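You operate a simulated robot arm through the tools that you are given. There is no shell and no other tool. Be economical: measure what you need, move in short steps, check, and stop when the job is done.

Carry out the task below with a simulated two-armed robot. There is one attempt and no reset: what you move stays moved.

TASK
Pick up the white cup marked "95" from the steel table with one hand, pass it to the other hand and put it on the top of the steel stand. Take the orange long insert on the table of the banding machine and put it away in the grey insert tray. Take the green sign on the top of the oil bench and put it away on the side table. Put the yellow sign from the top of the oil bench on top of the pump card. Take the foam cube on the side table and put it away on the top of the insert bench. Take the green cure card and put it on the shelf of the side table. Put the yellow-ringed cup on the top of the insert bench away on the steel table. Do these in any order. Set down upright: white cup, green sign, yellow sign, yellow-ringed cup.
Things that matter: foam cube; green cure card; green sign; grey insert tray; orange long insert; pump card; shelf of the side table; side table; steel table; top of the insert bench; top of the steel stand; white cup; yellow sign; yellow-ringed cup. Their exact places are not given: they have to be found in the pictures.

Only the result counts: the job must be done as asked and must still hold three seconds after the hand-in. Knocking over, shifting, dropping, spilling or breaking anything else fails it.

THE ROBOT
Two 6-joint arms with two-finger parallel grippers on one trunk, on a base that drives. Base frame: it is fixed to the floor where the robot stands at the start and does not move with it; the origin is under the middle of the robot, x ahead of it, y to its left, z up; the surface under the hand at the start is at about z = 80. Lengths are in cm, angles in degrees, forces in N, time in s.
The left shoulder is at the start at [8, 21.6, 154.5], the right one opposite. With the tool pointing down near the work surface each hand reaches from about 10 to 68 cm from the robot's upright axis, wherever it stands, measured 20 degrees to its own side. Places, roughly: foam cube (5x5x5 cm) [-500, 760, 80]; green cure card [-525, 775, 75]; green sign [-675, 325, 100]; grey insert tray (18x24 cm) [304, 544, 86]; orange long insert (8x3x3 cm) [-270, -270, 90]; pump card [-675, 300, 75]; shelf of the side table [-500, 750, 30]; side table [-500, 750, 80]; steel table [60, 60, 80]; top of the insert bench [-670, 100, 80]; top of the steel stand [-150, 150, 30]; white cup [50, 0, 75]; yellow sign [-700, 300, 100]; yellow-ringed cup (8x8x13 cm) [-670, 150, 90]. Payload 3.43 kg a hand.
The tool frame of a hand sits at the grasp point between the pads (the TCP): z along the fingers, y along the line on which they close. The tips reach 3 cm beyond it. The gripper opens to 9.4 cm. The fingers are 2.8 cm wide and 1 cm thick; the gripper's body (5 by 9.6 cm) begins 5.5 cm behind the TCP.
Orientation is that of the tool frame in the base frame, as [roll, pitch, yaw] about the fixed x, y, z axes, in that order (R = Rz(yaw) Ry(pitch) Rx(roll)). With the fingers straight down and closing along the base's y, the tool's x points along the base's -x, its y along +y and its z along -z.

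THE INTERFACE
- The arms move only by the tool nudge_tool. It takes "left_increments", "right_increments" or both (then of equal length, played together; a hand with none holds still); each is a list of rows, each a list of 6 numbers: the shift along the tool's x, y, z in cm, then the turn, a rotation vector about the tool's x, y, z in degrees. In form: [[x, y, z, rx, ry, rz], ...]. A call has 1 to 8 rows; each row is the pose to reach, as a shift and turn from the pose commanded when the call began, along the tool's axes at that moment. "left_claw" and "right_claw" are, for a hand that has rows, the opening, from 0 (shut) to 1 (fully open), set as the call begins (left out, the last holds). Rows are played at 5 a second. More than 5 cm and 8.6 degrees between two rows, or a gripper value outside its range, and nothing of the call is played. Where a pose cannot be reached the arm comes as near as it can. A force on the tool above 40 N (or 10 N above the force at the start of the call, whichever is more), or a blocked arm, ends the call early, and 0.2 s more pass. The fingers move at their own pace (about 7.2 cm/s each) and stop on an object; they squeeze with about 27 N. The grip force told is the motor's: it shows also when the fingers shut on nothing. Time passes only in rows, and 0.2 s behind the last, so rows that repeat a pose let the fingers close. The reply holds the time, the measured pose of the TCP, the force on the tool along the base axes, the opening and the grip force, in the units named above and with some noise, with the torque about the TCP (base axes, N m) and any sound that the robot's microphone picked up.
- Cameras (640 x 400 px; columns grow to the right, rows downward): "scene" is now at [8.97, 2.34, 168.54]; the picture's right is [0.38, -0.93, 0.00], its down [-0.81, -0.33, -0.49] and it looks along [0.45, 0.18, -0.87] (base axes); focal length 271 px, centre (320, 200). "left" rides on the left gripper at [7.6, -1.4, -10.2] in its tool frame; the picture's right is [0.18, 0.98, 0.00], its down [-0.75, 0.14, -0.64] and it looks along [-0.63, 0.12, 0.77] (tool axes); focal length 243 px, centre (320, 200). "right" rides on the right gripper at [7.6, 1.4, -10.2] in its tool frame; the picture's right is [-0.18, 0.98, 0.00], its down [-0.75, -0.14, -0.64] and it looks along [-0.63, -0.12, 0.77] (tool axes); focal length 243 px, centre (320, 200).
- camera(camera): a new picture of that camera. It takes no simulated time.
- slide_trunk(by): slides the trunk up (or, below 0, down) by that many cm; the arms and the scene camera ride with it, the base frame stays. It gives what a move gives, with no picture.
- base_move(legs): drives the robot by 1 to 6 legs, each [ahead, left, turn to the left] in cm, cm and degrees, along the robot's own axes; the way and the turn of a leg run together, so that a leg with both is an arc; at most 150 cm and 180 degrees a leg. The arms and the cameras ride along, it lands a little off, and it stops where it bumps. It gives what a move gives.
- turn_head(pan, tilt): turns the head with the scene camera to pan (to the left, within 86 degrees either way) and tilt (down, from -29 to 69), counted from straight ahead of the robot. It gives what a move gives.
- locate(camera, pixels): for up to 12 pixels [column, row] of the newest picture of that camera ("zoom" is the newest enlarged one), the place [x, y, z] in the base frame of the surface seen there, good to about 0.2 cm. It takes no simulated time.
- inspect(camera, box): a new picture of the part [left, top, right, bottom] of that camera's present view, enlarged. It takes no simulated time.
- finish_job(): hands the job in; it is judged then, once.

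Go step by step. Measure first, check grasps and placings, and put right what went wrong. The budget is 145 turns and 198 pictures, counting those below and the enlarged ones. Unless the task says otherwise, let go and move clear before handing in, and close with one line.

The tools are called after "Call:" as name(argument=value, ...) on one line, values as JSON. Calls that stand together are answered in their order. nudge_tool: Moves the arms, as the interface text tells. Its arguments: {"type":"object","properties":{"left_increments":{"type":"array"},"left_claw":{"type":"number"},"right_increments":{"type":"array"},"right_claw":{"type":"number"}},"required":[]} The other tools are called the same way: slide_trunk (by) slides the trunk up or down; base_move (legs) drives the base; turn_head (pan, tilt) turns the head that bears the scene camera; camera (camera) takes a picture; locate (camera, pixels) gives the place of the surface under pixels of a picture; inspect (camera, box) takes an enlarged picture of a part of a camera's view; finish_job () hands the job in.

At the start:

```text
clock: 0.0
left_tcp_pos: [21.71, 23.45, 100.03]
left_tcp_rot: [180.0, 0.0, 180.0]
left_contact_force: [0.3, -0.5, 0.0]
left_wrist_torque: [-0.02, -0.03, 0.03]
left_finger_gap: 9.4
left_gripper_force: 0.1
right_tcp_pos: [61.72, -3.16, 99.96]
right_tcp_rot: [-179.9, 0.0, -180.0]
right_contact_force: [0.6, -0.1, 0.8]
right_wrist_torque: [-0.01, 0.01, 0.01]
right_finger_gap: 9.42
right_gripper_force: 0.1
trunk travel left (down, up): [-77.5, 6.5]
robot x, y, heading: [0.1, -0.21, 0.0]
head pan, tilt: [22.2, 60.8]
```

scene: 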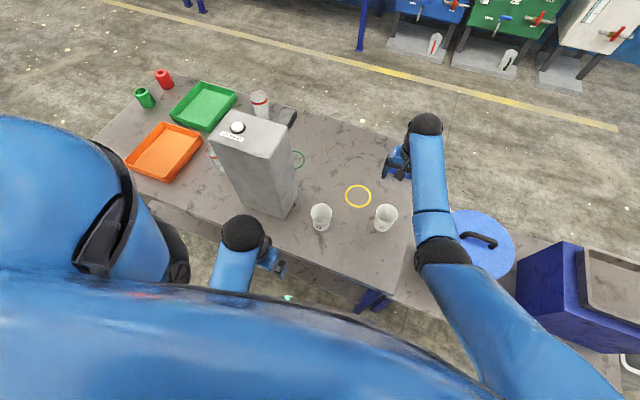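
right: 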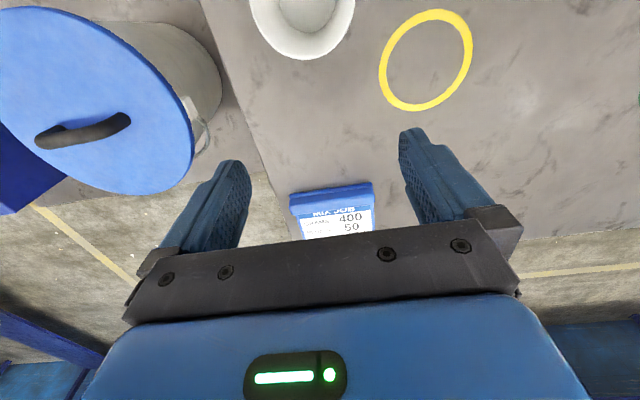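
left: 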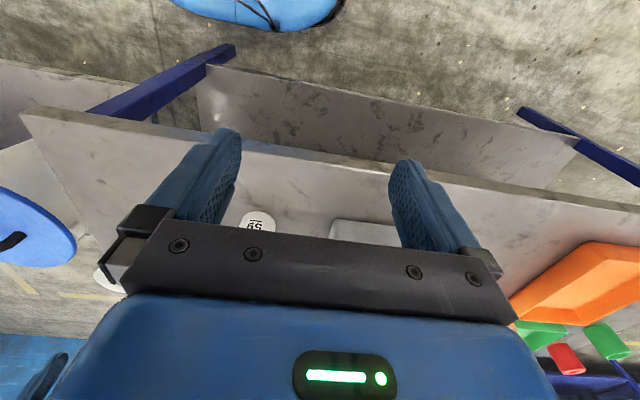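

The scene shows two white cups at (321,217) and (386,217) on the steel table; I need to read the marks. I enlarge both.

Call:
inspect(camera="scene", box=[290, 180, 418, 260])

Call:
inspect(camera="left", box=[220, 190, 348, 270])

Call:
locate(camera="scene", pixels=[[321, 211], [386, 211], [320, 226], [385, 226], [358, 196], [213, 155], [260, 98], [350, 240], [298, 160], [430, 270]])

```text
5.00 times, centred on (354, 220) of scene
```

zoom: 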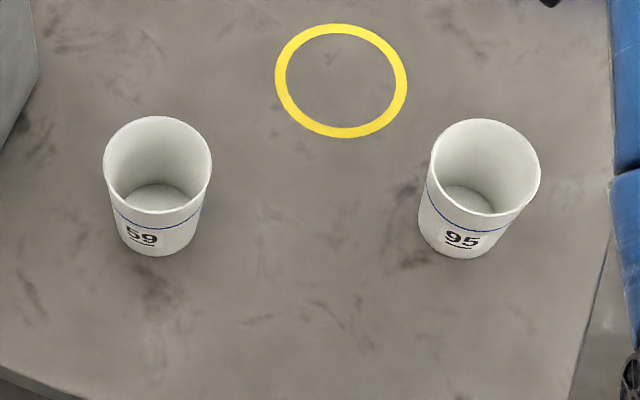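

```text
5.00 times, centred on (284, 230) of left
```

zoom: 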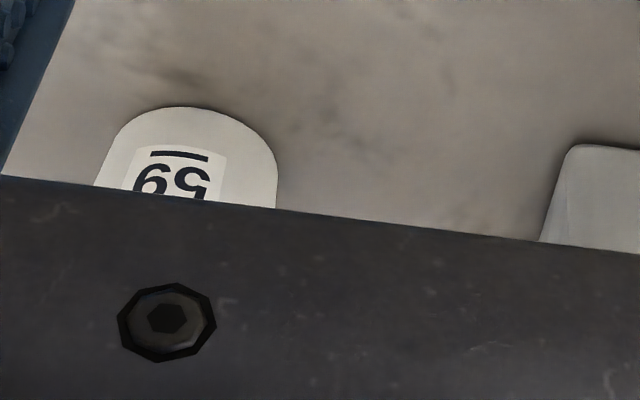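

```text
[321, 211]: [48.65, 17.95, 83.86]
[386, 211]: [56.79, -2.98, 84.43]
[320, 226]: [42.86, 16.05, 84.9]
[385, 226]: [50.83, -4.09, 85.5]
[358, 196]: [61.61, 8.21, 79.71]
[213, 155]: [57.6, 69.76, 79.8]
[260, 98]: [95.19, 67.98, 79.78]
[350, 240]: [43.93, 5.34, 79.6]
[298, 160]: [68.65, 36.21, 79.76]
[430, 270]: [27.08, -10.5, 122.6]
```

The right cup (386,217) is "95", the left one "59" (both underlined, so read upright). I measure the 95 cup's rim and base.

Call:
inspect(camera="scene", box=[354, 190, 418, 230])

Call:
locate(camera="scene", pixels=[[376.8, 212], [397.5, 214], [387.5, 204.4], [388, 222.5], [382, 231.3], [384, 219], [402, 250], [374, 225]])

```text
10.00 times, centred on (386, 210) of scene
```

zoom: 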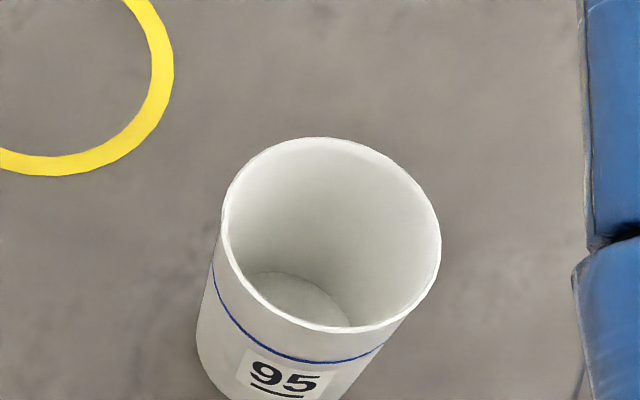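

```text
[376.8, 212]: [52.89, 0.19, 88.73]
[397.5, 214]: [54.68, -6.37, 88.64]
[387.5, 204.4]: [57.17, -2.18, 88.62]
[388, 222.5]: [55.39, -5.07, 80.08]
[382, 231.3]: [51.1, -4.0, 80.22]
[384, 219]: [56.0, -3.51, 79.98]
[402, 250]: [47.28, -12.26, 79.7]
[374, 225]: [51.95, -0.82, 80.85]
```

The 95 cup is centred at about (53.8, -3.1), rim z≈88.7, about 6.8 cm wide. The right hand (61.7,-3.2,100) goes over it, down to z≈88, and closes.

Call:
nudge_tool(right_increments=[[4, 0, 0, 0, 0, 0], [7.9, 0, 0, 0, 0, 0], [7.9, 0, 4, 0, 0, 0], [7.9, 0, 8, 0, 0, 0], [7.9, 0, 12, 0, 0, 0], [7.9, 0, 12, 0, 0, 0]])

Call:
camera(camera="right")

Call:
turn_head(pan=80, tilt=25)

Call:
camera(camera="scene")

```text
clock: 1.4
left_tcp_pos: [21.72, 23.4, 99.88]
left_tcp_rot: [180.0, 0.0, 179.9]
left_contact_force: [0.1, -0.6, 0.5]
left_wrist_torque: [0.01, 0.04, 0.03]
left_finger_gap: 9.38
left_gripper_force: 0.0
right_tcp_pos: [53.71, -3.17, 88.06]
right_tcp_rot: [-180.0, 0.0, -179.9]
right_contact_force: [0.0, -0.2, 0.5]
right_wrist_torque: [0.03, -0.02, 0.01]
right_finger_gap: 9.38
right_gripper_force: 0.1
trunk travel left (down, up): [-77.5, 6.5]
robot x, y, heading: [0.34, 0.03, -0.3]
head pan, tilt: [22.2, 60.8]
```

```text
191 pictures are left
```

right: 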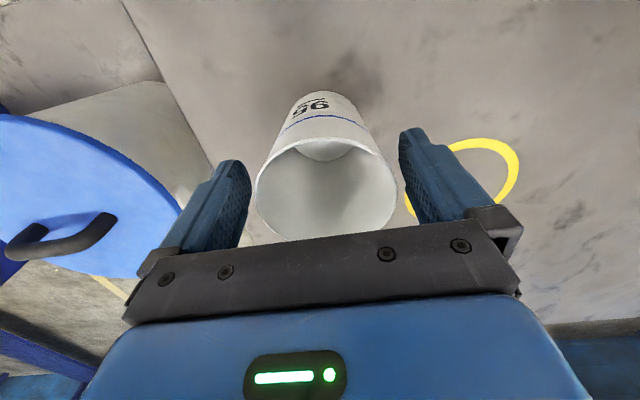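

```text
clock: 2.7
left_tcp_pos: [21.64, 23.45, 99.92]
left_tcp_rot: [179.9, 0.0, -180.0]
left_contact_force: [0.1, 1.5, 0.1]
left_wrist_torque: [0.03, -0.03, 0.0]
left_finger_gap: 9.37
left_gripper_force: 0.0
right_tcp_pos: [53.71, -3.3, 87.99]
right_tcp_rot: [180.0, 0.1, -180.0]
right_contact_force: [0.3, -0.3, 0.4]
right_wrist_torque: [0.0, 0.03, -0.01]
right_finger_gap: 9.38
right_gripper_force: 0.1
trunk travel left (down, up): [-77.5, 6.5]
robot x, y, heading: [-0.19, 0.02, 0.1]
head pan, tilt: [80.0, 25.0]
```

```text
190 pictures are left
```

scene: 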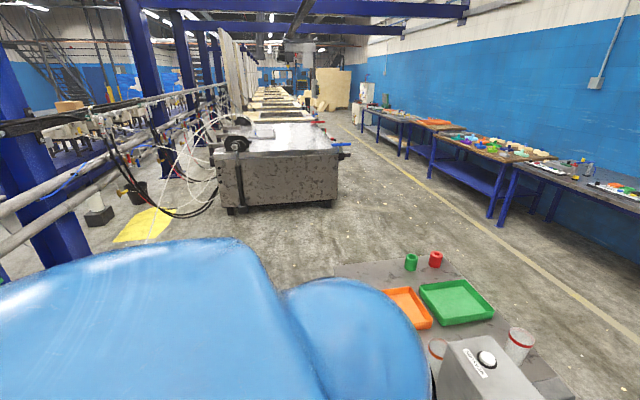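

The cup at (325,180) is between the fingers. Close and lift.

Call:
nudge_tool(right_increments=[[0, 0, 0, 0, 0, 0], [0, 0, 0, 0, 0, 0], [0, 0, 0, 0, 0, 0], [0, 0, -4, 0, 0, 0], [0, 0, -8, 0, 0, 0], [0, 0, -13, 0, 0, 0], [0, 0, -18, 0, 0, 0], [0, 0, -22, 0, 0, 0]], right_claw=0)

Call:
turn_head(pan=0, tilt=50)

Call:
camera(camera="scene")

```text
clock: 4.5
left_tcp_pos: [21.68, 23.44, 100.02]
left_tcp_rot: [-179.9, -0.2, 180.0]
left_contact_force: [-0.5, 0.1, 0.3]
left_wrist_torque: [0.0, 0.03, 0.02]
left_finger_gap: 9.39
left_gripper_force: 0.0
right_tcp_pos: [57.01, -1.72, 105.34]
right_tcp_rot: [180.0, 0.0, 180.0]
right_contact_force: [1.2, -0.8, 0.3]
right_wrist_torque: [-0.01, 0.02, 0.03]
right_finger_gap: 7.18
right_gripper_force: 26.8
right hand out of reach, approached as far as the arm can: row 7, 8
trunk travel left (down, up): [-77.5, 6.5]
robot x, y, heading: [-0.29, 0.02, -0.1]
head pan, tilt: [80.0, 25.0]
```

```text
clock: 6.0
left_tcp_pos: [21.64, 23.37, 100.0]
left_tcp_rot: [-180.0, 0.0, -180.0]
left_contact_force: [-0.5, -0.5, -0.3]
left_wrist_torque: [0.0, 0.01, 0.02]
left_finger_gap: 9.38
left_gripper_force: 0.0
right_tcp_pos: [56.94, -1.83, 105.37]
right_tcp_rot: [179.9, 0.2, -180.0]
right_contact_force: [-0.1, -1.8, -0.4]
right_wrist_torque: [0.02, 0.02, 0.02]
right_finger_gap: 7.15
right_gripper_force: 27.8
trunk travel left (down, up): [-77.5, 6.5]
robot x, y, heading: [0.27, 0.33, 0.1]
head pan, tilt: [0.0, 50.0]
```

```text
189 pictures are left
```

scene: 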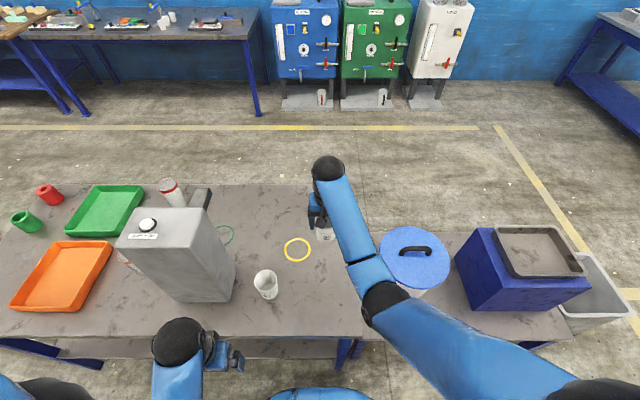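

The cup is held (gap 7.2). Before moving off the table I look both ways round.

Call:
turn_head(pan=86, tilt=15)

Call:
camera(camera="scene")

Call:
locate(camera="scene", pixels=[[30, 240], [130, 240], [230, 220], [330, 210], [170, 180], [300, 150], [90, 225], [280, 300], [400, 250], [400, 130], [480, 170], [580, 200]])

Call:
turn_head(pan=-86, tilt=15)

Call:
camera(camera="scene")

Call:
locate(camera="scene", pixels=[[30, 240], [130, 240], [230, 220], [330, 210], [430, 200], [530, 200], [600, 250], [280, 300], [400, 250], [600, 150], [480, 170], [580, 350]])

```text
clock: 7.6
left_tcp_pos: [21.63, 23.45, 99.98]
left_tcp_rot: [180.0, 0.0, 179.9]
left_contact_force: [-1.5, 0.8, 0.7]
left_wrist_torque: [0.02, 0.0, -0.03]
left_finger_gap: 9.39
left_gripper_force: 0.0
right_tcp_pos: [56.9, -1.83, 105.21]
right_tcp_rot: [-180.0, 0.1, -180.0]
right_contact_force: [0.2, 0.4, -0.1]
right_wrist_torque: [0.03, 0.01, 0.06]
right_finger_gap: 7.16
right_gripper_force: 26.7
trunk travel left (down, up): [-77.5, 6.5]
robot x, y, heading: [0.12, 0.31, -0.3]
head pan, tilt: [85.9, 15.0]
```

```text
188 pictures are left
```

scene: 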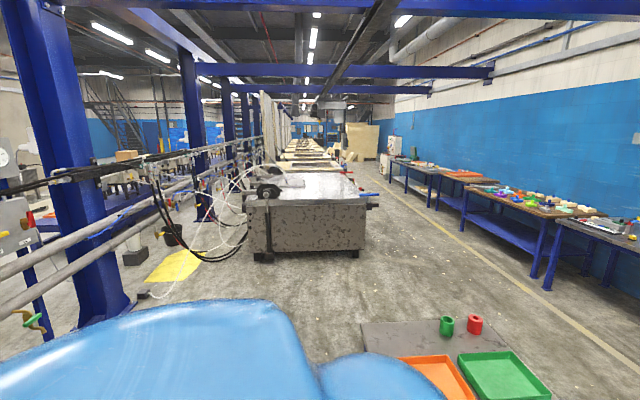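

```text
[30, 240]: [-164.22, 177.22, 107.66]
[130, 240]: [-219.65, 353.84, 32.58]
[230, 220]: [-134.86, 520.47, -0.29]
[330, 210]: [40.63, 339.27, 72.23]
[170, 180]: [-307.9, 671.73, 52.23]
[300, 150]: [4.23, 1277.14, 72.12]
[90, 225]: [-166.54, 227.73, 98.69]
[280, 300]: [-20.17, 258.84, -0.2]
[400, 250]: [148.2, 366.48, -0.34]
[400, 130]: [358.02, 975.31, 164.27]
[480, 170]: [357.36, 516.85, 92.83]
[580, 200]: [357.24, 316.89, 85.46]
```

```text
clock: 10.2
left_tcp_pos: [21.67, 23.42, 100.09]
left_tcp_rot: [179.9, 0.0, -180.0]
left_contact_force: [0.0, -0.3, 0.4]
left_wrist_torque: [0.01, 0.0, -0.01]
left_finger_gap: 9.44
left_gripper_force: 0.1
right_tcp_pos: [56.85, -1.91, 105.28]
right_tcp_rot: [-180.0, 0.1, 180.0]
right_contact_force: [0.3, -0.5, -0.3]
right_wrist_torque: [0.02, -0.01, 0.02]
right_finger_gap: 7.14
right_gripper_force: 27.6
trunk travel left (down, up): [-77.5, 6.5]
robot x, y, heading: [0.03, 0.09, -0.1]
head pan, tilt: [-85.9, 15.0]
```

```text
187 pictures are left
```

scene: 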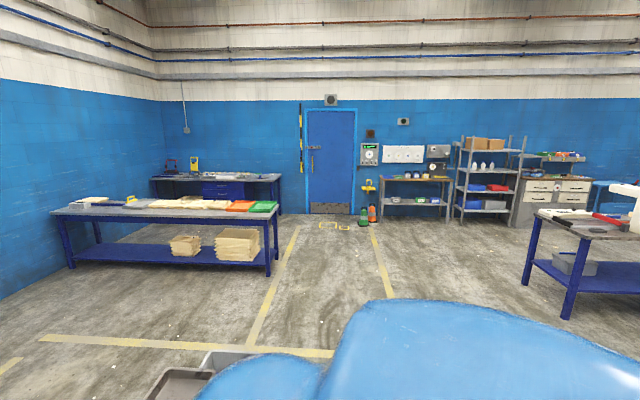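

```text
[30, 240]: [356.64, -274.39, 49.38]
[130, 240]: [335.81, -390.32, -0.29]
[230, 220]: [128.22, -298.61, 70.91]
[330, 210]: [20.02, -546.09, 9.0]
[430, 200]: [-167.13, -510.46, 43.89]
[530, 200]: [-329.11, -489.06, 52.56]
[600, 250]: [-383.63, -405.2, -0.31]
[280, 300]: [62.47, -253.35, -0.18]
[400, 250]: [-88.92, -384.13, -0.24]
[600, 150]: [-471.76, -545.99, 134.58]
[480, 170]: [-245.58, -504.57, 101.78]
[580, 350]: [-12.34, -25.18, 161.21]
```

Behind are frame posts near x≈-165; floor between is free. I back off 50 cm, turn left 125°, and look for the steel stand near (-150,150).

Call:
base_move(legs=[[-50, 0, 0], [0, 0, 120]])

Call:
turn_head(pan=0, tilt=35)

Call:
camera(camera="scene")

```text
clock: 18.1
left_tcp_pos: [-80.38, 7.46, 99.89]
left_tcp_rot: [179.9, 0.1, -60.3]
left_contact_force: [-0.2, -0.4, -0.3]
left_wrist_torque: [0.02, -0.02, 0.01]
left_finger_gap: 9.43
left_gripper_force: 0.1
right_tcp_pos: [-76.04, 50.45, 105.5]
right_tcp_rot: [-180.0, 0.0, -60.3]
right_contact_force: [-0.1, -0.3, 0.2]
right_wrist_torque: [0.0, -0.01, 0.03]
right_finger_gap: 7.15
right_gripper_force: 27.1
trunk travel left (down, up): [-77.5, 6.5]
robot x, y, heading: [-49.13, 0.19, 119.5]
head pan, tilt: [-85.9, 15.0]
```

```text
clock: 19.7
left_tcp_pos: [-80.48, 7.46, 99.9]
left_tcp_rot: [179.9, 0.0, -60.3]
left_contact_force: [-0.6, 0.1, -0.5]
left_wrist_torque: [-0.01, -0.01, 0.03]
left_finger_gap: 9.4
left_gripper_force: 0.1
right_tcp_pos: [-75.97, 50.51, 105.37]
right_tcp_rot: [180.0, 0.1, -60.3]
right_contact_force: [-0.1, 0.5, -0.5]
right_wrist_torque: [-0.02, -0.02, -0.01]
right_finger_gap: 7.15
right_gripper_force: 27.1
trunk travel left (down, up): [-77.5, 6.5]
robot x, y, heading: [-49.04, 0.26, 119.6]
head pan, tilt: [0.0, 35.0]
```

```text
186 pictures are left
```

scene: 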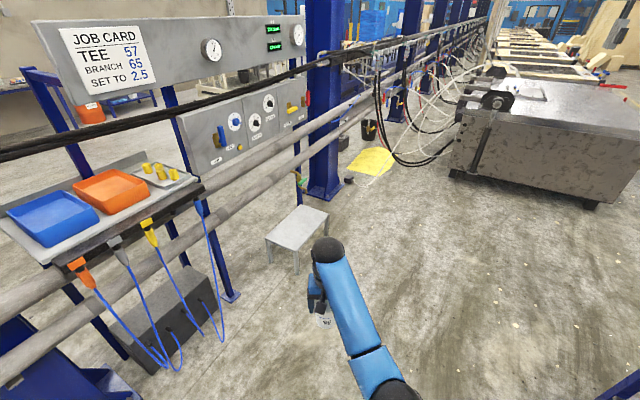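

The stand is the small steel stool at (300,228), before the pipes. I measure it.

Call:
locate(camera="scene", pixels=[[267, 240], [303, 207], [327, 214], [295, 247], [298, 227], [270, 261], [240, 225], [240, 185], [230, 295], [300, 155], [150, 265], [323, 190]])

Call:
inspect(camera="scene", box=[220, 170, 380, 270])

```text
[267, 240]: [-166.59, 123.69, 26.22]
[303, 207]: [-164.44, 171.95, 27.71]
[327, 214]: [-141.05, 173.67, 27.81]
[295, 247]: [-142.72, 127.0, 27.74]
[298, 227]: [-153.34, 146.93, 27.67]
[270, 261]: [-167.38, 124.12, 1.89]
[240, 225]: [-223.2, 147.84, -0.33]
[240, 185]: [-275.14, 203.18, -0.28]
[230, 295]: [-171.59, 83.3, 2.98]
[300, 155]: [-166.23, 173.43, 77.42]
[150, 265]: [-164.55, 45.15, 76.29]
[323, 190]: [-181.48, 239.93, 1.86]
```

```text
4.00 times, centred on (300, 220) of scene
```

zoom: 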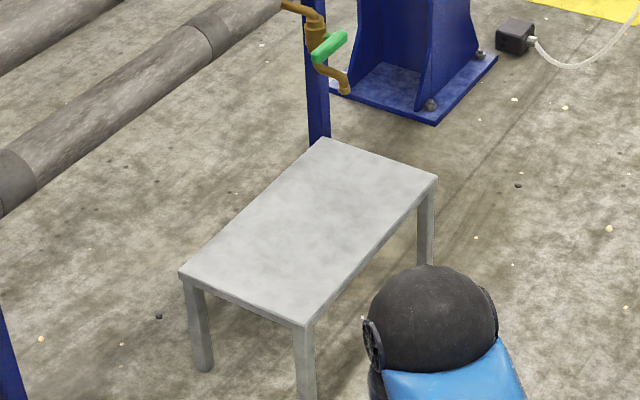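

Stand top spans x -166…-141, y 124…174, z 27.7, with pipes over its back edge. I'll do the handover here in open space: the right lowers the cup to the front, the left starts turning to point sideways with its camera up.

Call:
nudge_tool(right_increments=[[2, 0.4, 2, 0, 0, 0], [4, 0.8, 4, 0, 0, 0], [6, 1.2, 6, 0, 0, 0], [8, 1.6, 8, 0, 0, 0], [9, 1.8, 10, 0, 0, 0], [9, 1.8, 10, 0, 0, 0], [9, 1.8, 10, 0, 0, 0], [9, 1.8, 10, 0, 0, 0]], left_increments=[[-1.5, 1, 0, 4.62, 4.62, -4.62], [-3, 2, 0, 9.24, 9.24, -9.24], [-4.5, 3, 0, 13.86, 13.86, -13.86], [-6, 4, 0, 18.48, 18.48, -18.48], [-7.5, 5, 0, 23.1, 23.1, -23.1], [-9, 6, 0, 27.7, 27.7, -27.7], [-10.5, 7, 0, 32.3, 32.3, -32.3], [-12, 8, 0, 36.9, 36.9, -36.9]])

```text
clock: 21.5
left_tcp_pos: [-92.15, 22.04, 85.74]
left_tcp_rot: [-152.2, -44.9, -32.3]
left_contact_force: [-0.4, -0.5, -0.7]
left_wrist_torque: [0.01, 0.01, 0.0]
left_finger_gap: 9.42
left_gripper_force: 0.0
left hand out of reach, approached as far as the arm can: row 1, 2, 3, 4, 5, 6, 7, 8
right_tcp_pos: [-73.35, 41.71, 95.37]
right_tcp_rot: [-179.9, 0.0, -60.3]
right_contact_force: [0.1, -0.7, -0.9]
right_wrist_torque: [-0.01, 0.0, 0.0]
right_finger_gap: 7.13
right_gripper_force: 27.4
trunk travel left (down, up): [-77.5, 6.5]
robot x, y, heading: [-49.32, 0.24, 119.7]
head pan, tilt: [0.0, 35.0]
```

The left's turn was taken but it is held lower (z 85.7) than asked. I finish the turn (56° more) while drawing it forward, staying clear of the cup.

Call:
nudge_tool(left_increments=[[-0.5, -0.9, -0.6, 4.62, 4.62, -4.62], [-1, -1.8, -1.1, 9.24, 9.24, -9.24], [-1.5, -2.7, -1.7, 13.86, 13.86, -13.86], [-2, -3.6, -2.2, 18.48, 18.48, -18.48], [-2.6, -4.5, -2.8, 23.1, 23.1, -23.1], [-3.1, -5.4, -3.3, 27.7, 27.7, -27.7], [-3.6, -6.3, -3.9, 32.3, 32.3, -32.3]])

Call:
turn_head(pan=0, tilt=60)

Call:
camera(camera="scene")

Call:
camera(camera="left")

```text
clock: 23.1
left_tcp_pos: [-92.61, 27.15, 92.2]
left_tcp_rot: [-171.3, -90.0, 20.8]
left_contact_force: [0.6, -0.4, 0.0]
left_wrist_torque: [-0.01, 0.02, 0.03]
left_finger_gap: 9.39
left_gripper_force: 0.1
left hand out of reach, approached as far as the arm can: row 4, 5, 6, 7
right_tcp_pos: [-73.14, 41.76, 95.36]
right_tcp_rot: [179.9, 0.1, -60.3]
right_contact_force: [0.3, 0.6, 0.2]
right_wrist_torque: [0.01, -0.01, -0.01]
right_finger_gap: 7.11
right_gripper_force: 26.4
trunk travel left (down, up): [-77.5, 6.5]
robot x, y, heading: [-49.03, 0.13, 119.5]
head pan, tilt: [0.0, 35.0]
```

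```text
clock: 24.0
left_tcp_pos: [-92.49, 27.24, 92.16]
left_tcp_rot: [-136.1, -89.9, -14.3]
left_contact_force: [0.2, 0.2, 0.0]
left_wrist_torque: [0.02, 0.0, -0.01]
left_finger_gap: 9.41
left_gripper_force: 0.1
right_tcp_pos: [-73.1, 41.79, 95.24]
right_tcp_rot: [180.0, 0.1, -60.2]
right_contact_force: [0.5, -0.4, -0.8]
right_wrist_torque: [-0.04, 0.02, 0.0]
right_finger_gap: 7.12
right_gripper_force: 27.3
trunk travel left (down, up): [-77.5, 6.5]
robot x, y, heading: [-49.49, -0.11, 119.7]
head pan, tilt: [0.0, 60.0]
```

```text
184 pictures are left
```

scene: 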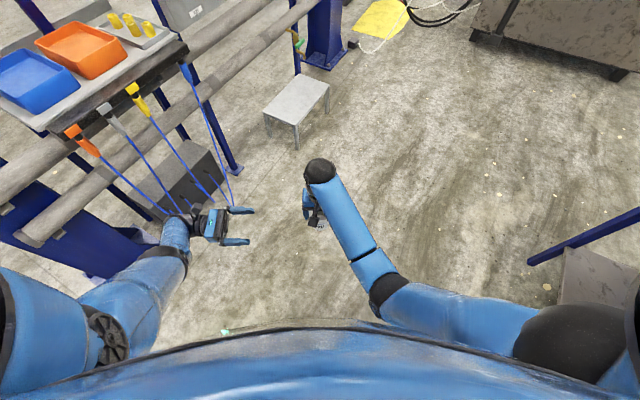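

```text
183 pictures are left
```

left: 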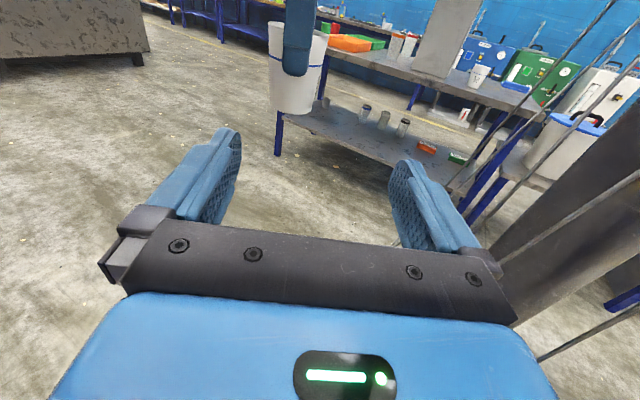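

The left now points to the right with x up; the cup is 24 cm along its fingers, 3 cm further forward. I line up and go 13 cm closer, then check.

Call:
nudge_tool(left_increments=[[-1.5, -1.5, 2, 0, 0, 0], [-2.7, -3.1, 5, 0, 0, 0], [-2.7, -3.1, 9, 0, 0, 0], [-2.7, -3.1, 13, 0, 0, 0], [-2.7, -3.1, 13, 0, 0, 0]])

Call:
camera(camera="left")

```text
clock: 25.2
left_tcp_pos: [-82.45, 36.28, 89.78]
left_tcp_rot: [-136.6, -89.8, -14.0]
left_contact_force: [-0.8, 0.9, -0.2]
left_wrist_torque: [0.02, 0.02, 0.01]
left_finger_gap: 9.41
left_gripper_force: 0.1
left hand out of reach, approached as far as the arm can: row 1, 2, 3, 4, 5
right_tcp_pos: [-73.16, 41.67, 95.22]
right_tcp_rot: [180.0, 0.1, -60.2]
right_contact_force: [-0.2, 0.2, 0.1]
right_wrist_torque: [0.0, 0.01, 0.05]
right_finger_gap: 7.08
right_gripper_force: 26.9
trunk travel left (down, up): [-77.5, 6.5]
robot x, y, heading: [-49.58, 0.14, 119.7]
head pan, tilt: [0.0, 60.0]
```

```text
182 pictures are left
```

left: 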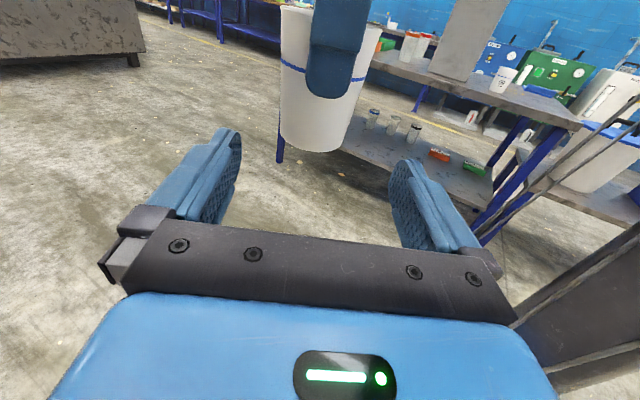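

The cup at (325,85) is centred between the left fingers, 10.7 cm ahead, right finger above. I go 9.6 cm forward and close the left.

Call:
nudge_tool(left_increments=[[0, 0, 3, 0, 0, 0], [0, 0, 6, 0, 0, 0], [0, 0, 9.6, 0, 0, 0], [0, 0, 9.6, 0, 0, 0]])

Call:
camera(camera="left")

Call:
camera(camera="right")

```text
clock: 26.2
left_tcp_pos: [-74.23, 41.33, 89.26]
left_tcp_rot: [-102.1, -89.9, -48.3]
left_contact_force: [0.6, 0.0, 0.0]
left_wrist_torque: [0.01, -0.07, -0.01]
left_finger_gap: 9.41
left_gripper_force: 0.1
left hand out of reach, approached as far as the arm can: row 1, 2, 3, 4
right_tcp_pos: [-73.22, 41.68, 95.27]
right_tcp_rot: [-180.0, 0.1, -60.3]
right_contact_force: [-0.6, -0.7, -0.4]
right_wrist_torque: [0.01, -0.03, 0.0]
right_finger_gap: 7.1
right_gripper_force: 26.9
trunk travel left (down, up): [-77.5, 6.5]
robot x, y, heading: [-49.37, 0.49, 119.7]
head pan, tilt: [0.0, 60.0]
```

```text
181 pictures are left
```

left: 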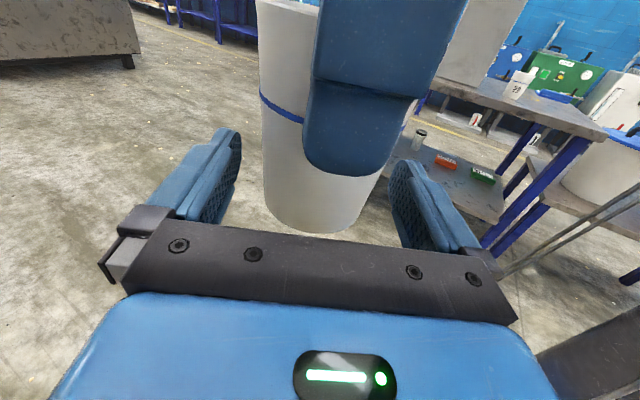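

```text
180 pictures are left
```

right: 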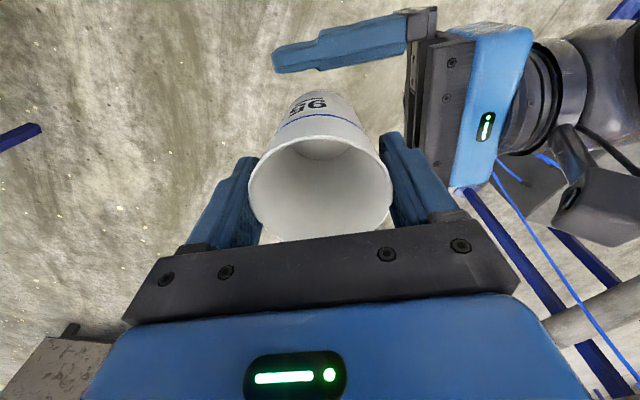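

Aligned: the cup is between the left fingers below the right ones. Close the left hand.

Call:
nudge_tool(left_increments=[[0, 0, 0, 0, 0, 0], [0, 0, 0, 0, 0, 0], [0, 0, 0, 0, 0, 0], [0, 0, 0, 0, 0, 0]], left_claw=0)

```text
clock: 27.2
left_tcp_pos: [-74.33, 41.3, 89.16]
left_tcp_rot: [-130.4, -89.9, -20.0]
left_contact_force: [-3.8, 10.2, -5.9]
left_wrist_torque: [-0.48, -0.05, -0.12]
left_finger_gap: 6.19
left_gripper_force: 26.7
right_tcp_pos: [-73.16, 41.74, 95.36]
right_tcp_rot: [180.0, -0.1, -60.3]
right_contact_force: [3.8, -10.1, 5.7]
right_wrist_torque: [-0.14, -0.1, 0.23]
right_finger_gap: 7.11
right_gripper_force: 27.5
trunk travel left (down, up): [-77.5, 6.5]
robot x, y, heading: [-49.07, 0.06, 119.8]
head pan, tilt: [0.0, 60.0]
```

The left holds (gap 6.2) with both hands on the cup. Now open the right and lift it off, then move it aside.

Call:
nudge_tool(right_increments=[[0, 0, 0, 0, 0, 0], [0, 0, 0, 0, 0, 0], [0, 0, -3, 0, 0, 0], [0, 0, -6, 0, 0, 0], [0, -4, -8, 0, 0, 0], [0, -8.5, -8, 0, 0, 0], [0, -13, -8, 0, 0, 0], [0, -17, -8, 0, 0, 0]], right_claw=0.92)

Call:
camera(camera="left")

```text
clock: 29.0
left_tcp_pos: [-74.21, 41.34, 89.21]
left_tcp_rot: [-139.8, -90.0, -10.5]
left_contact_force: [0.7, -0.6, -0.2]
left_wrist_torque: [-0.01, 0.02, 0.04]
left_finger_gap: 6.15
left_gripper_force: 27.1
right_tcp_pos: [-58.86, 51.37, 99.28]
right_tcp_rot: [179.8, 0.3, -60.2]
right_contact_force: [-0.2, -0.9, -0.6]
right_wrist_torque: [-0.06, -0.01, -0.01]
right_finger_gap: 8.66
right_gripper_force: 0.0
right hand out of reach, approached as far as the arm can: row 4, 5, 6, 7, 8
trunk travel left (down, up): [-77.5, 6.5]
robot x, y, heading: [-49.43, 0.29, 119.8]
head pan, tilt: [0.0, 60.0]
```

```text
179 pictures are left
```

left: 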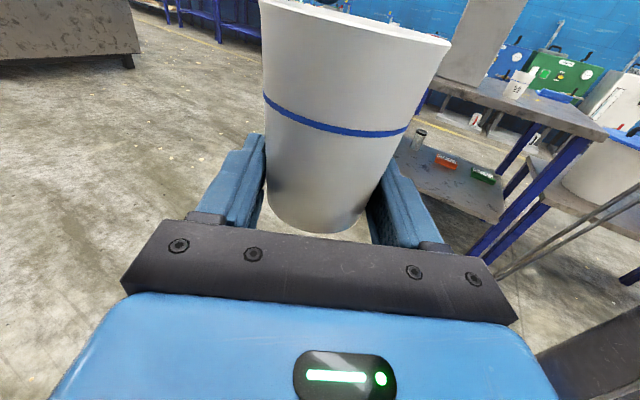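

The left holds the cup alone and upright. I turn to face -x, slide sideways to y≈130, then check before going in to the stand.

Call:
base_move(legs=[[0, 0, 60.3], [0, -129, 0], [25, 0, 0]])

Call:
turn_head(pan=0, tilt=50)

Call:
camera(camera="scene")

```text
clock: 39.6
left_tcp_pos: [-123.62, 127.1, 89.28]
left_tcp_rot: [-97.5, -89.7, 8.0]
left_contact_force: [0.1, 0.3, -0.4]
left_wrist_torque: [-0.02, 0.01, 0.03]
left_finger_gap: 6.15
left_gripper_force: 27.2
right_tcp_pos: [-125.01, 145.2, 99.5]
right_tcp_rot: [179.9, 0.5, 0.8]
right_contact_force: [-0.6, -0.4, 0.7]
right_wrist_torque: [0.02, 0.02, 0.01]
right_finger_gap: 8.65
right_gripper_force: 0.1
trunk travel left (down, up): [-77.5, 6.5]
robot x, y, heading: [-76.0, 129.07, -179.0]
head pan, tilt: [0.0, 60.0]
```

```text
clock: 40.3
left_tcp_pos: [-123.87, 127.09, 89.14]
left_tcp_rot: [-116.0, -89.9, 26.6]
left_contact_force: [-0.5, -0.1, 0.0]
left_wrist_torque: [0.0, 0.0, -0.02]
left_finger_gap: 6.12
left_gripper_force: 27.1
right_tcp_pos: [-125.28, 145.27, 99.39]
right_tcp_rot: [180.0, 0.4, 0.8]
right_contact_force: [-0.2, -0.7, -0.4]
right_wrist_torque: [-0.03, 0.0, -0.01]
right_finger_gap: 8.67
right_gripper_force: 0.1
trunk travel left (down, up): [-77.5, 6.5]
robot x, y, heading: [-75.75, 128.89, -179.2]
head pan, tilt: [0.0, 50.0]
```

```text
178 pictures are left
```

scene: 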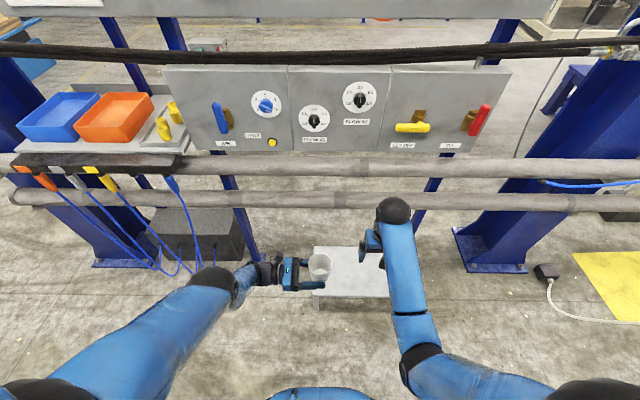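

The stand lies ahead at (345,270). I measure the hazards (pipes, hanging hoses, box) near the left arm's path.

Call:
locate(camera="scene", pixels=[[300, 200], [300, 168], [300, 208], [195, 245], [150, 240], [45, 182], [100, 165], [320, 248], [315, 290], [388, 294], [240, 260], [330, 120]])

```text
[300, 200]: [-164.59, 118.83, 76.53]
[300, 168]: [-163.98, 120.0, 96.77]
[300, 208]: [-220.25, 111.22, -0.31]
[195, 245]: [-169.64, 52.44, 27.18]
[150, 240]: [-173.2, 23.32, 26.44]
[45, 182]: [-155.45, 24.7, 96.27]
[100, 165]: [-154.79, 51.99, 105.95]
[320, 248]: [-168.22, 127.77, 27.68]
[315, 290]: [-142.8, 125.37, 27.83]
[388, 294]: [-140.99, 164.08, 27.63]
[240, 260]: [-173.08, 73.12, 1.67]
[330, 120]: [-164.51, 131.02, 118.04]
```

Path is clear at x≥-155. Ahead 25 and 2 to the right, then lower the trunk 50 cm.

Call:
base_move(legs=[[25, -2, -0.8]])

Call:
slide_trunk(by=-50)

Call:
camera(camera="scene")

Call:
camera(camera="right")

```text
clock: 42.2
left_tcp_pos: [-149.04, 129.52, 89.29]
left_tcp_rot: [-95.3, -89.8, 5.0]
left_contact_force: [0.5, -0.5, -1.2]
left_wrist_torque: [-0.04, 0.02, -0.01]
left_finger_gap: 6.14
left_gripper_force: 26.8
right_tcp_pos: [-150.27, 147.62, 99.59]
right_tcp_rot: [180.0, 0.4, 0.0]
right_contact_force: [0.5, 0.3, 1.0]
right_wrist_torque: [-0.01, 0.02, 0.01]
right_finger_gap: 8.64
right_gripper_force: 0.0
trunk travel left (down, up): [-77.5, 6.5]
robot x, y, heading: [-101.33, 131.09, -180.3]
head pan, tilt: [0.0, 50.0]
```

```text
refused: -50 is not a number from -40 to 40
```

```text
177 pictures are left
```

scene: 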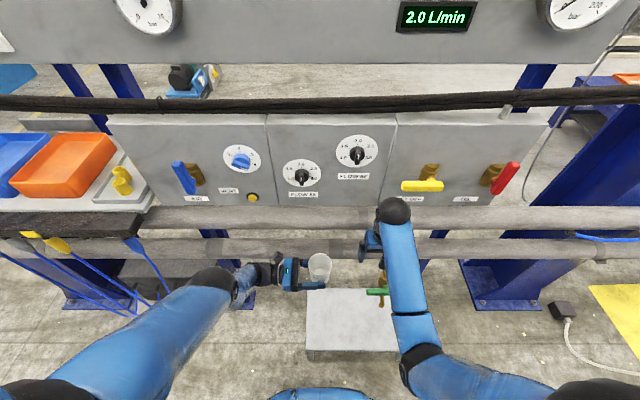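

```text
176 pictures are left
```

right: 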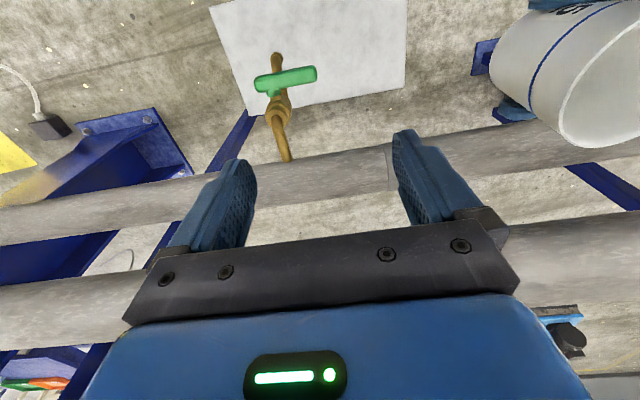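

A green valve juts out near (377,291) under the right hand; I locate it before lowering.

Call:
locate(camera="right", pixels=[[285, 80], [265, 85], [312, 73], [275, 60], [285, 130], [290, 170], [285, 20]])

Call:
locate(camera="scene", pixels=[[310, 289], [396, 348], [310, 349], [318, 265], [245, 290]])

```text
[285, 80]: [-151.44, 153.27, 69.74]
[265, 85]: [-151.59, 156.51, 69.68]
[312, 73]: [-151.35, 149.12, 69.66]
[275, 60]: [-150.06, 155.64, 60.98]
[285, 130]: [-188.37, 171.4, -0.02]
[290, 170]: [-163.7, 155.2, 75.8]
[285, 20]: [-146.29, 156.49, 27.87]
```

```text
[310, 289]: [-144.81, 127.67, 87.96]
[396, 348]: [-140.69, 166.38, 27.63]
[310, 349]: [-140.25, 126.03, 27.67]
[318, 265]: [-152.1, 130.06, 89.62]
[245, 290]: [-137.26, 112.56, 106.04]
```

The valve (-151,153,61–70) is right below the right hand, so I draw that hand 20 cm back first, then lower the trunk in two slides.

Call:
nudge_tool(right_increments=[[4, -1, 0, 0, 0, 0], [8, -2, 0, 0, 0, 0], [12, -3, 0, 0, 0, 0], [16, -4, 0, 0, 0, 0], [20, -5, 0, 0, 0, 0], [20, -5, 0, 0, 0, 0]])

Call:
camera(camera="right")

```text
clock: 43.6
left_tcp_pos: [-149.34, 129.48, 89.11]
left_tcp_rot: [-4.6, -90.0, -85.4]
left_contact_force: [0.6, -0.2, -0.3]
left_wrist_torque: [-0.01, 0.03, -0.03]
left_finger_gap: 6.12
left_gripper_force: 27.2
right_tcp_pos: [-130.57, 152.73, 98.92]
right_tcp_rot: [179.9, 0.4, 0.0]
right_contact_force: [0.3, -0.1, -0.3]
right_wrist_torque: [-0.02, -0.03, 0.0]
right_finger_gap: 8.66
right_gripper_force: 0.0
right hand out of reach, approached as far as the arm can: row 1, 2, 3, 4
trunk travel left (down, up): [-77.5, 6.5]
robot x, y, heading: [-101.56, 130.81, -179.8]
head pan, tilt: [0.0, 50.0]
```

```text
175 pictures are left
```

right: 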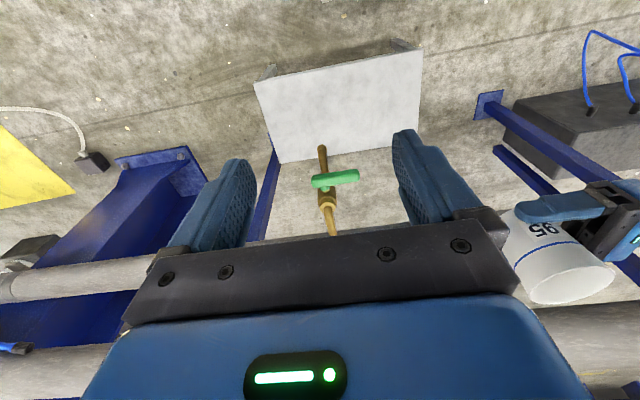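

Right hand is now at x=-130, clear of the valve. Lower 40 then 16.

Call:
slide_trunk(by=-40)

Call:
slide_trunk(by=-16)

Call:
camera(camera="scene")

Call:
camera(camera="left")

Call:
camera(camera="right")

```text
clock: 47.4
left_tcp_pos: [-149.42, 129.54, 49.01]
left_tcp_rot: [-132.7, -90.0, 42.6]
left_contact_force: [1.2, 0.7, -0.1]
left_wrist_torque: [-0.01, -0.01, -0.02]
left_finger_gap: 6.11
left_gripper_force: 27.6
right_tcp_pos: [-130.56, 152.56, 58.97]
right_tcp_rot: [180.0, 0.5, 0.0]
right_contact_force: [-0.5, 0.6, -0.1]
right_wrist_torque: [0.03, -0.01, 0.01]
right_finger_gap: 8.65
right_gripper_force: 0.1
trunk travel left (down, up): [-37.5, 46.5]
robot x, y, heading: [-101.62, 130.63, -179.9]
head pan, tilt: [0.0, 50.0]
```

```text
clock: 49.2
left_tcp_pos: [-149.31, 129.58, 33.08]
left_tcp_rot: [52.9, -90.0, -143.1]
left_contact_force: [0.1, 0.0, -0.8]
left_wrist_torque: [-0.04, -0.02, -0.01]
left_finger_gap: 6.13
left_gripper_force: 27.2
right_tcp_pos: [-130.54, 152.57, 43.09]
right_tcp_rot: [180.0, 0.5, 0.0]
right_contact_force: [-0.7, -0.1, 0.4]
right_wrist_torque: [-0.01, -0.01, 0.01]
right_finger_gap: 8.68
right_gripper_force: 0.0
trunk travel left (down, up): [-21.5, 62.5]
robot x, y, heading: [-100.98, 130.68, -179.9]
head pan, tilt: [0.0, 50.0]
```

```text
174 pictures are left
```

scene: 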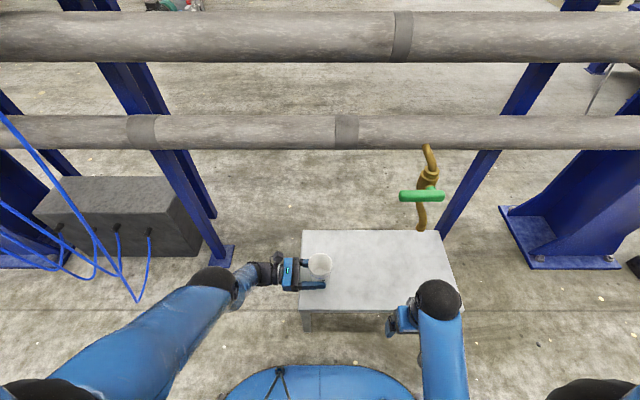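

```text
173 pictures are left
```

left: 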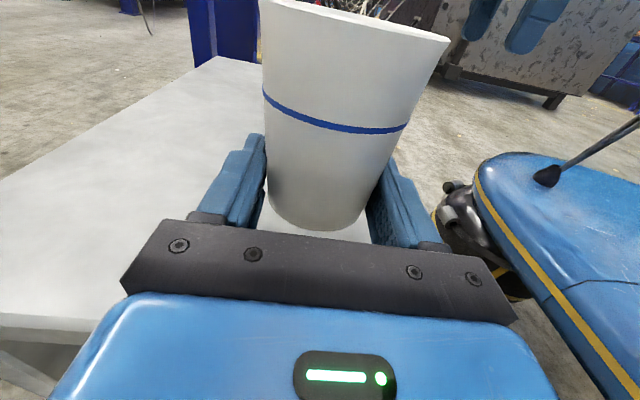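

```text
172 pictures are left
```

right: 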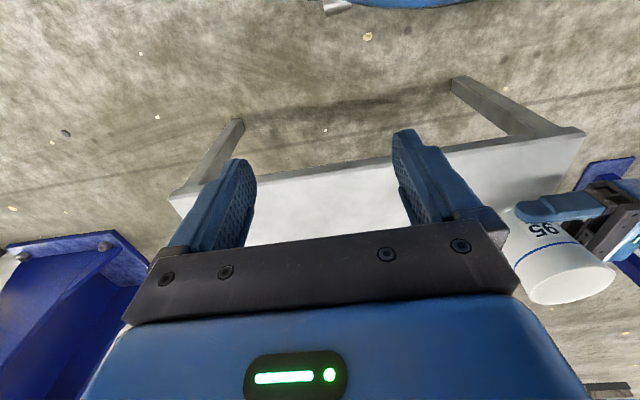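

The cup is over the stand. I measure how far its foot is above the top.

Call:
locate(camera="left", pixels=[[310, 230], [290, 222], [345, 225], [310, 234], [340, 236], [300, 5], [440, 40]])

Call:
locate(camera="scene", pixels=[[308, 263], [331, 263], [319, 254], [320, 275], [322, 284], [340, 300], [300, 270]])

```text
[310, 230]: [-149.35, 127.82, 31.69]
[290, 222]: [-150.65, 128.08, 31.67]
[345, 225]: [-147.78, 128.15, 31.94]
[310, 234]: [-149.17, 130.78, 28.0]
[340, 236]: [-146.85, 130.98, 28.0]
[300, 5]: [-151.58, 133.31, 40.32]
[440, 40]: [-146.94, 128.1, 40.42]
```

```text
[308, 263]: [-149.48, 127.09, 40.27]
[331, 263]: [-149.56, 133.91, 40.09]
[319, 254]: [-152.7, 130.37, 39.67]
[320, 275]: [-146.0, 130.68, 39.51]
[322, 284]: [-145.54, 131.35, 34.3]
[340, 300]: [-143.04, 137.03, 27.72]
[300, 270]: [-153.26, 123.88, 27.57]
```

Foot ≈31.3, rim level; 3.6 cm to go. I shift 1.5 cm toward the edge so the palm passes beside the stand, then lower.

Call:
nudge_tool(left_increments=[[0, 0, -1.5, 0, 0, 0], [0, 0, -1.5, 0, 0, 0]])

Call:
slide_trunk(by=-3.2)

Call:
nudge_tool(left_increments=[[-0.2, 0, 0, 0, 0, 0], [-0.4, 0, 0, 0, 0, 0], [-0.4, 0, 0, 0, 0, 0]])

Call:
camera(camera="left")

Call:
locate(camera="left", pixels=[[310, 228], [300, 5], [440, 40]])

```text
clock: 49.8
left_tcp_pos: [-149.38, 128.13, 33.12]
left_tcp_rot: [124.0, -90.0, 145.7]
left_contact_force: [0.3, 0.1, 0.0]
left_wrist_torque: [-0.02, -0.01, -0.01]
left_finger_gap: 6.1
left_gripper_force: 26.9
right_tcp_pos: [-130.63, 152.54, 43.03]
right_tcp_rot: [179.9, 0.3, 0.0]
right_contact_force: [0.0, -0.1, 0.2]
right_wrist_torque: [-0.02, 0.0, 0.03]
right_finger_gap: 8.66
right_gripper_force: 0.1
trunk travel left (down, up): [-21.5, 62.5]
robot x, y, heading: [-101.52, 130.95, -180.0]
head pan, tilt: [0.0, 50.0]
```

```text
clock: 50.6
left_tcp_pos: [-149.36, 128.07, 29.87]
left_tcp_rot: [118.8, -90.0, 151.1]
left_contact_force: [0.3, 0.5, -1.1]
left_wrist_torque: [0.0, 0.0, 0.0]
left_finger_gap: 6.14
left_gripper_force: 26.8
right_tcp_pos: [-130.65, 152.66, 39.86]
right_tcp_rot: [180.0, 0.4, 0.0]
right_contact_force: [0.5, 0.2, -0.1]
right_wrist_torque: [-0.03, 0.0, 0.0]
right_finger_gap: 8.66
right_gripper_force: 0.0
trunk travel left (down, up): [-18.3, 65.7]
robot x, y, heading: [-101.53, 130.73, -179.9]
head pan, tilt: [0.0, 50.0]
```

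```text
clock: 51.4
left_tcp_pos: [-149.4, 128.04, 29.72]
left_tcp_rot: [-67.0, -89.8, -23.1]
left_contact_force: [-1.1, -1.2, 7.3]
left_wrist_torque: [0.07, 0.2, 0.0]
left_finger_gap: 6.15
left_gripper_force: 26.8
right_tcp_pos: [-130.63, 152.66, 39.84]
right_tcp_rot: [180.0, 0.4, 0.0]
right_contact_force: [-0.1, -0.4, -0.3]
right_wrist_torque: [-0.01, 0.02, 0.02]
right_finger_gap: 8.66
right_gripper_force: 0.1
trunk travel left (down, up): [-18.3, 65.7]
robot x, y, heading: [-101.19, 130.76, -180.2]
head pan, tilt: [0.0, 50.0]
```

```text
171 pictures are left
```

left: 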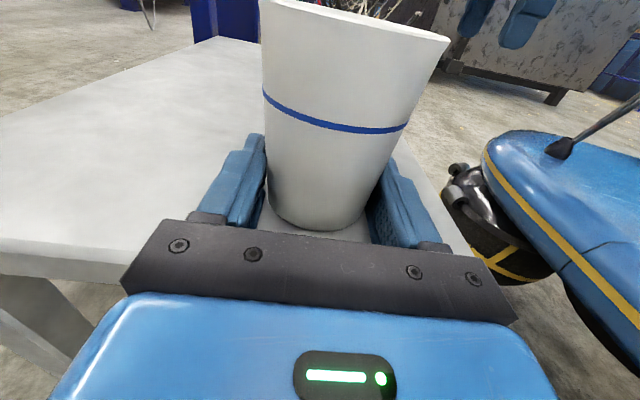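

```text
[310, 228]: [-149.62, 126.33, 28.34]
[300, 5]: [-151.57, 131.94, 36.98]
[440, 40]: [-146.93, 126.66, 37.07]
```

Contact (7 N up); the cup stands on the top, level. Release and back out along the fingers.

Call:
nudge_tool(left_increments=[[0.3, 0, 0, 0, 0, 0], [0.3, 0, 0, 0, 0, 0], [0.3, 0, -3, 0, 0, 0], [0.3, 0, -6, 0, 0, 0], [0.3, 0, -9, 0, 0, 0], [0.3, 0, -12, 0, 0, 0]], left_claw=1)

Call:
camera(camera="left")

Call:
slide_trunk(by=40)

Call:
camera(camera="scene")

```text
clock: 52.8
left_tcp_pos: [-148.56, 116.27, 30.81]
left_tcp_rot: [158.9, -89.9, 110.7]
left_contact_force: [0.5, -0.1, 0.1]
left_wrist_torque: [-0.01, -0.01, 0.01]
left_finger_gap: 9.37
left_gripper_force: 0.1
left hand out of reach, approached as far as the arm can: row 4, 5, 6
right_tcp_pos: [-130.5, 152.55, 39.75]
right_tcp_rot: [179.9, 0.4, 0.1]
right_contact_force: [0.2, 0.5, 0.1]
right_wrist_torque: [0.0, -0.02, 0.01]
right_finger_gap: 8.64
right_gripper_force: 0.0
trunk travel left (down, up): [-18.3, 65.7]
robot x, y, heading: [-101.48, 130.7, -180.3]
head pan, tilt: [0.0, 50.0]
```

```text
170 pictures are left
```

left: 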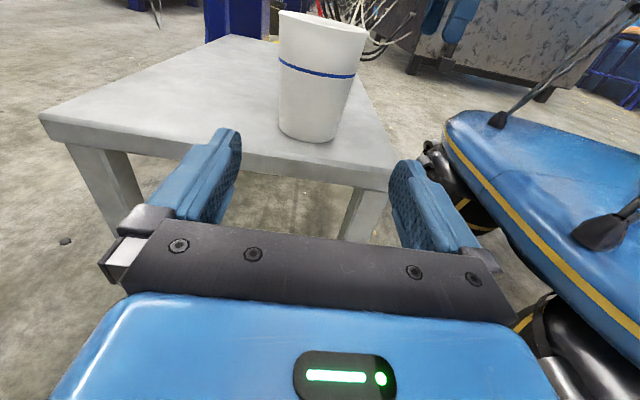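

```text
clock: 56.6
left_tcp_pos: [-148.54, 116.21, 70.7]
left_tcp_rot: [133.5, -90.0, 136.1]
left_contact_force: [0.0, -0.4, 0.4]
left_wrist_torque: [-0.02, -0.01, 0.0]
left_finger_gap: 9.39
left_gripper_force: 0.0
right_tcp_pos: [-130.59, 152.7, 79.78]
right_tcp_rot: [-180.0, 0.4, 0.0]
right_contact_force: [-0.1, 0.0, 0.9]
right_wrist_torque: [-0.02, 0.01, 0.0]
right_finger_gap: 8.63
right_gripper_force: 0.1
trunk travel left (down, up): [-58.3, 25.7]
robot x, y, heading: [-101.15, 130.85, -179.9]
head pan, tilt: [0.0, 50.0]
```

```text
169 pictures are left
```

scene: 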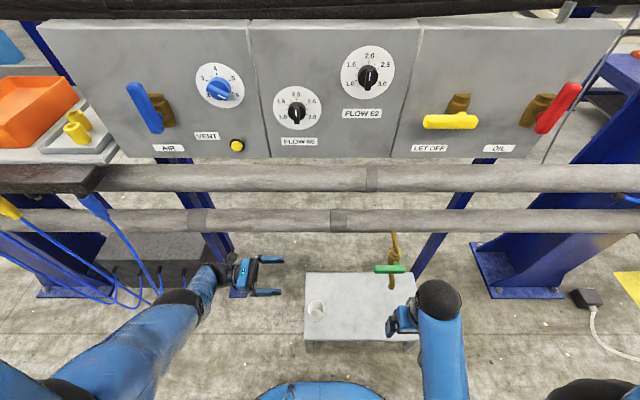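

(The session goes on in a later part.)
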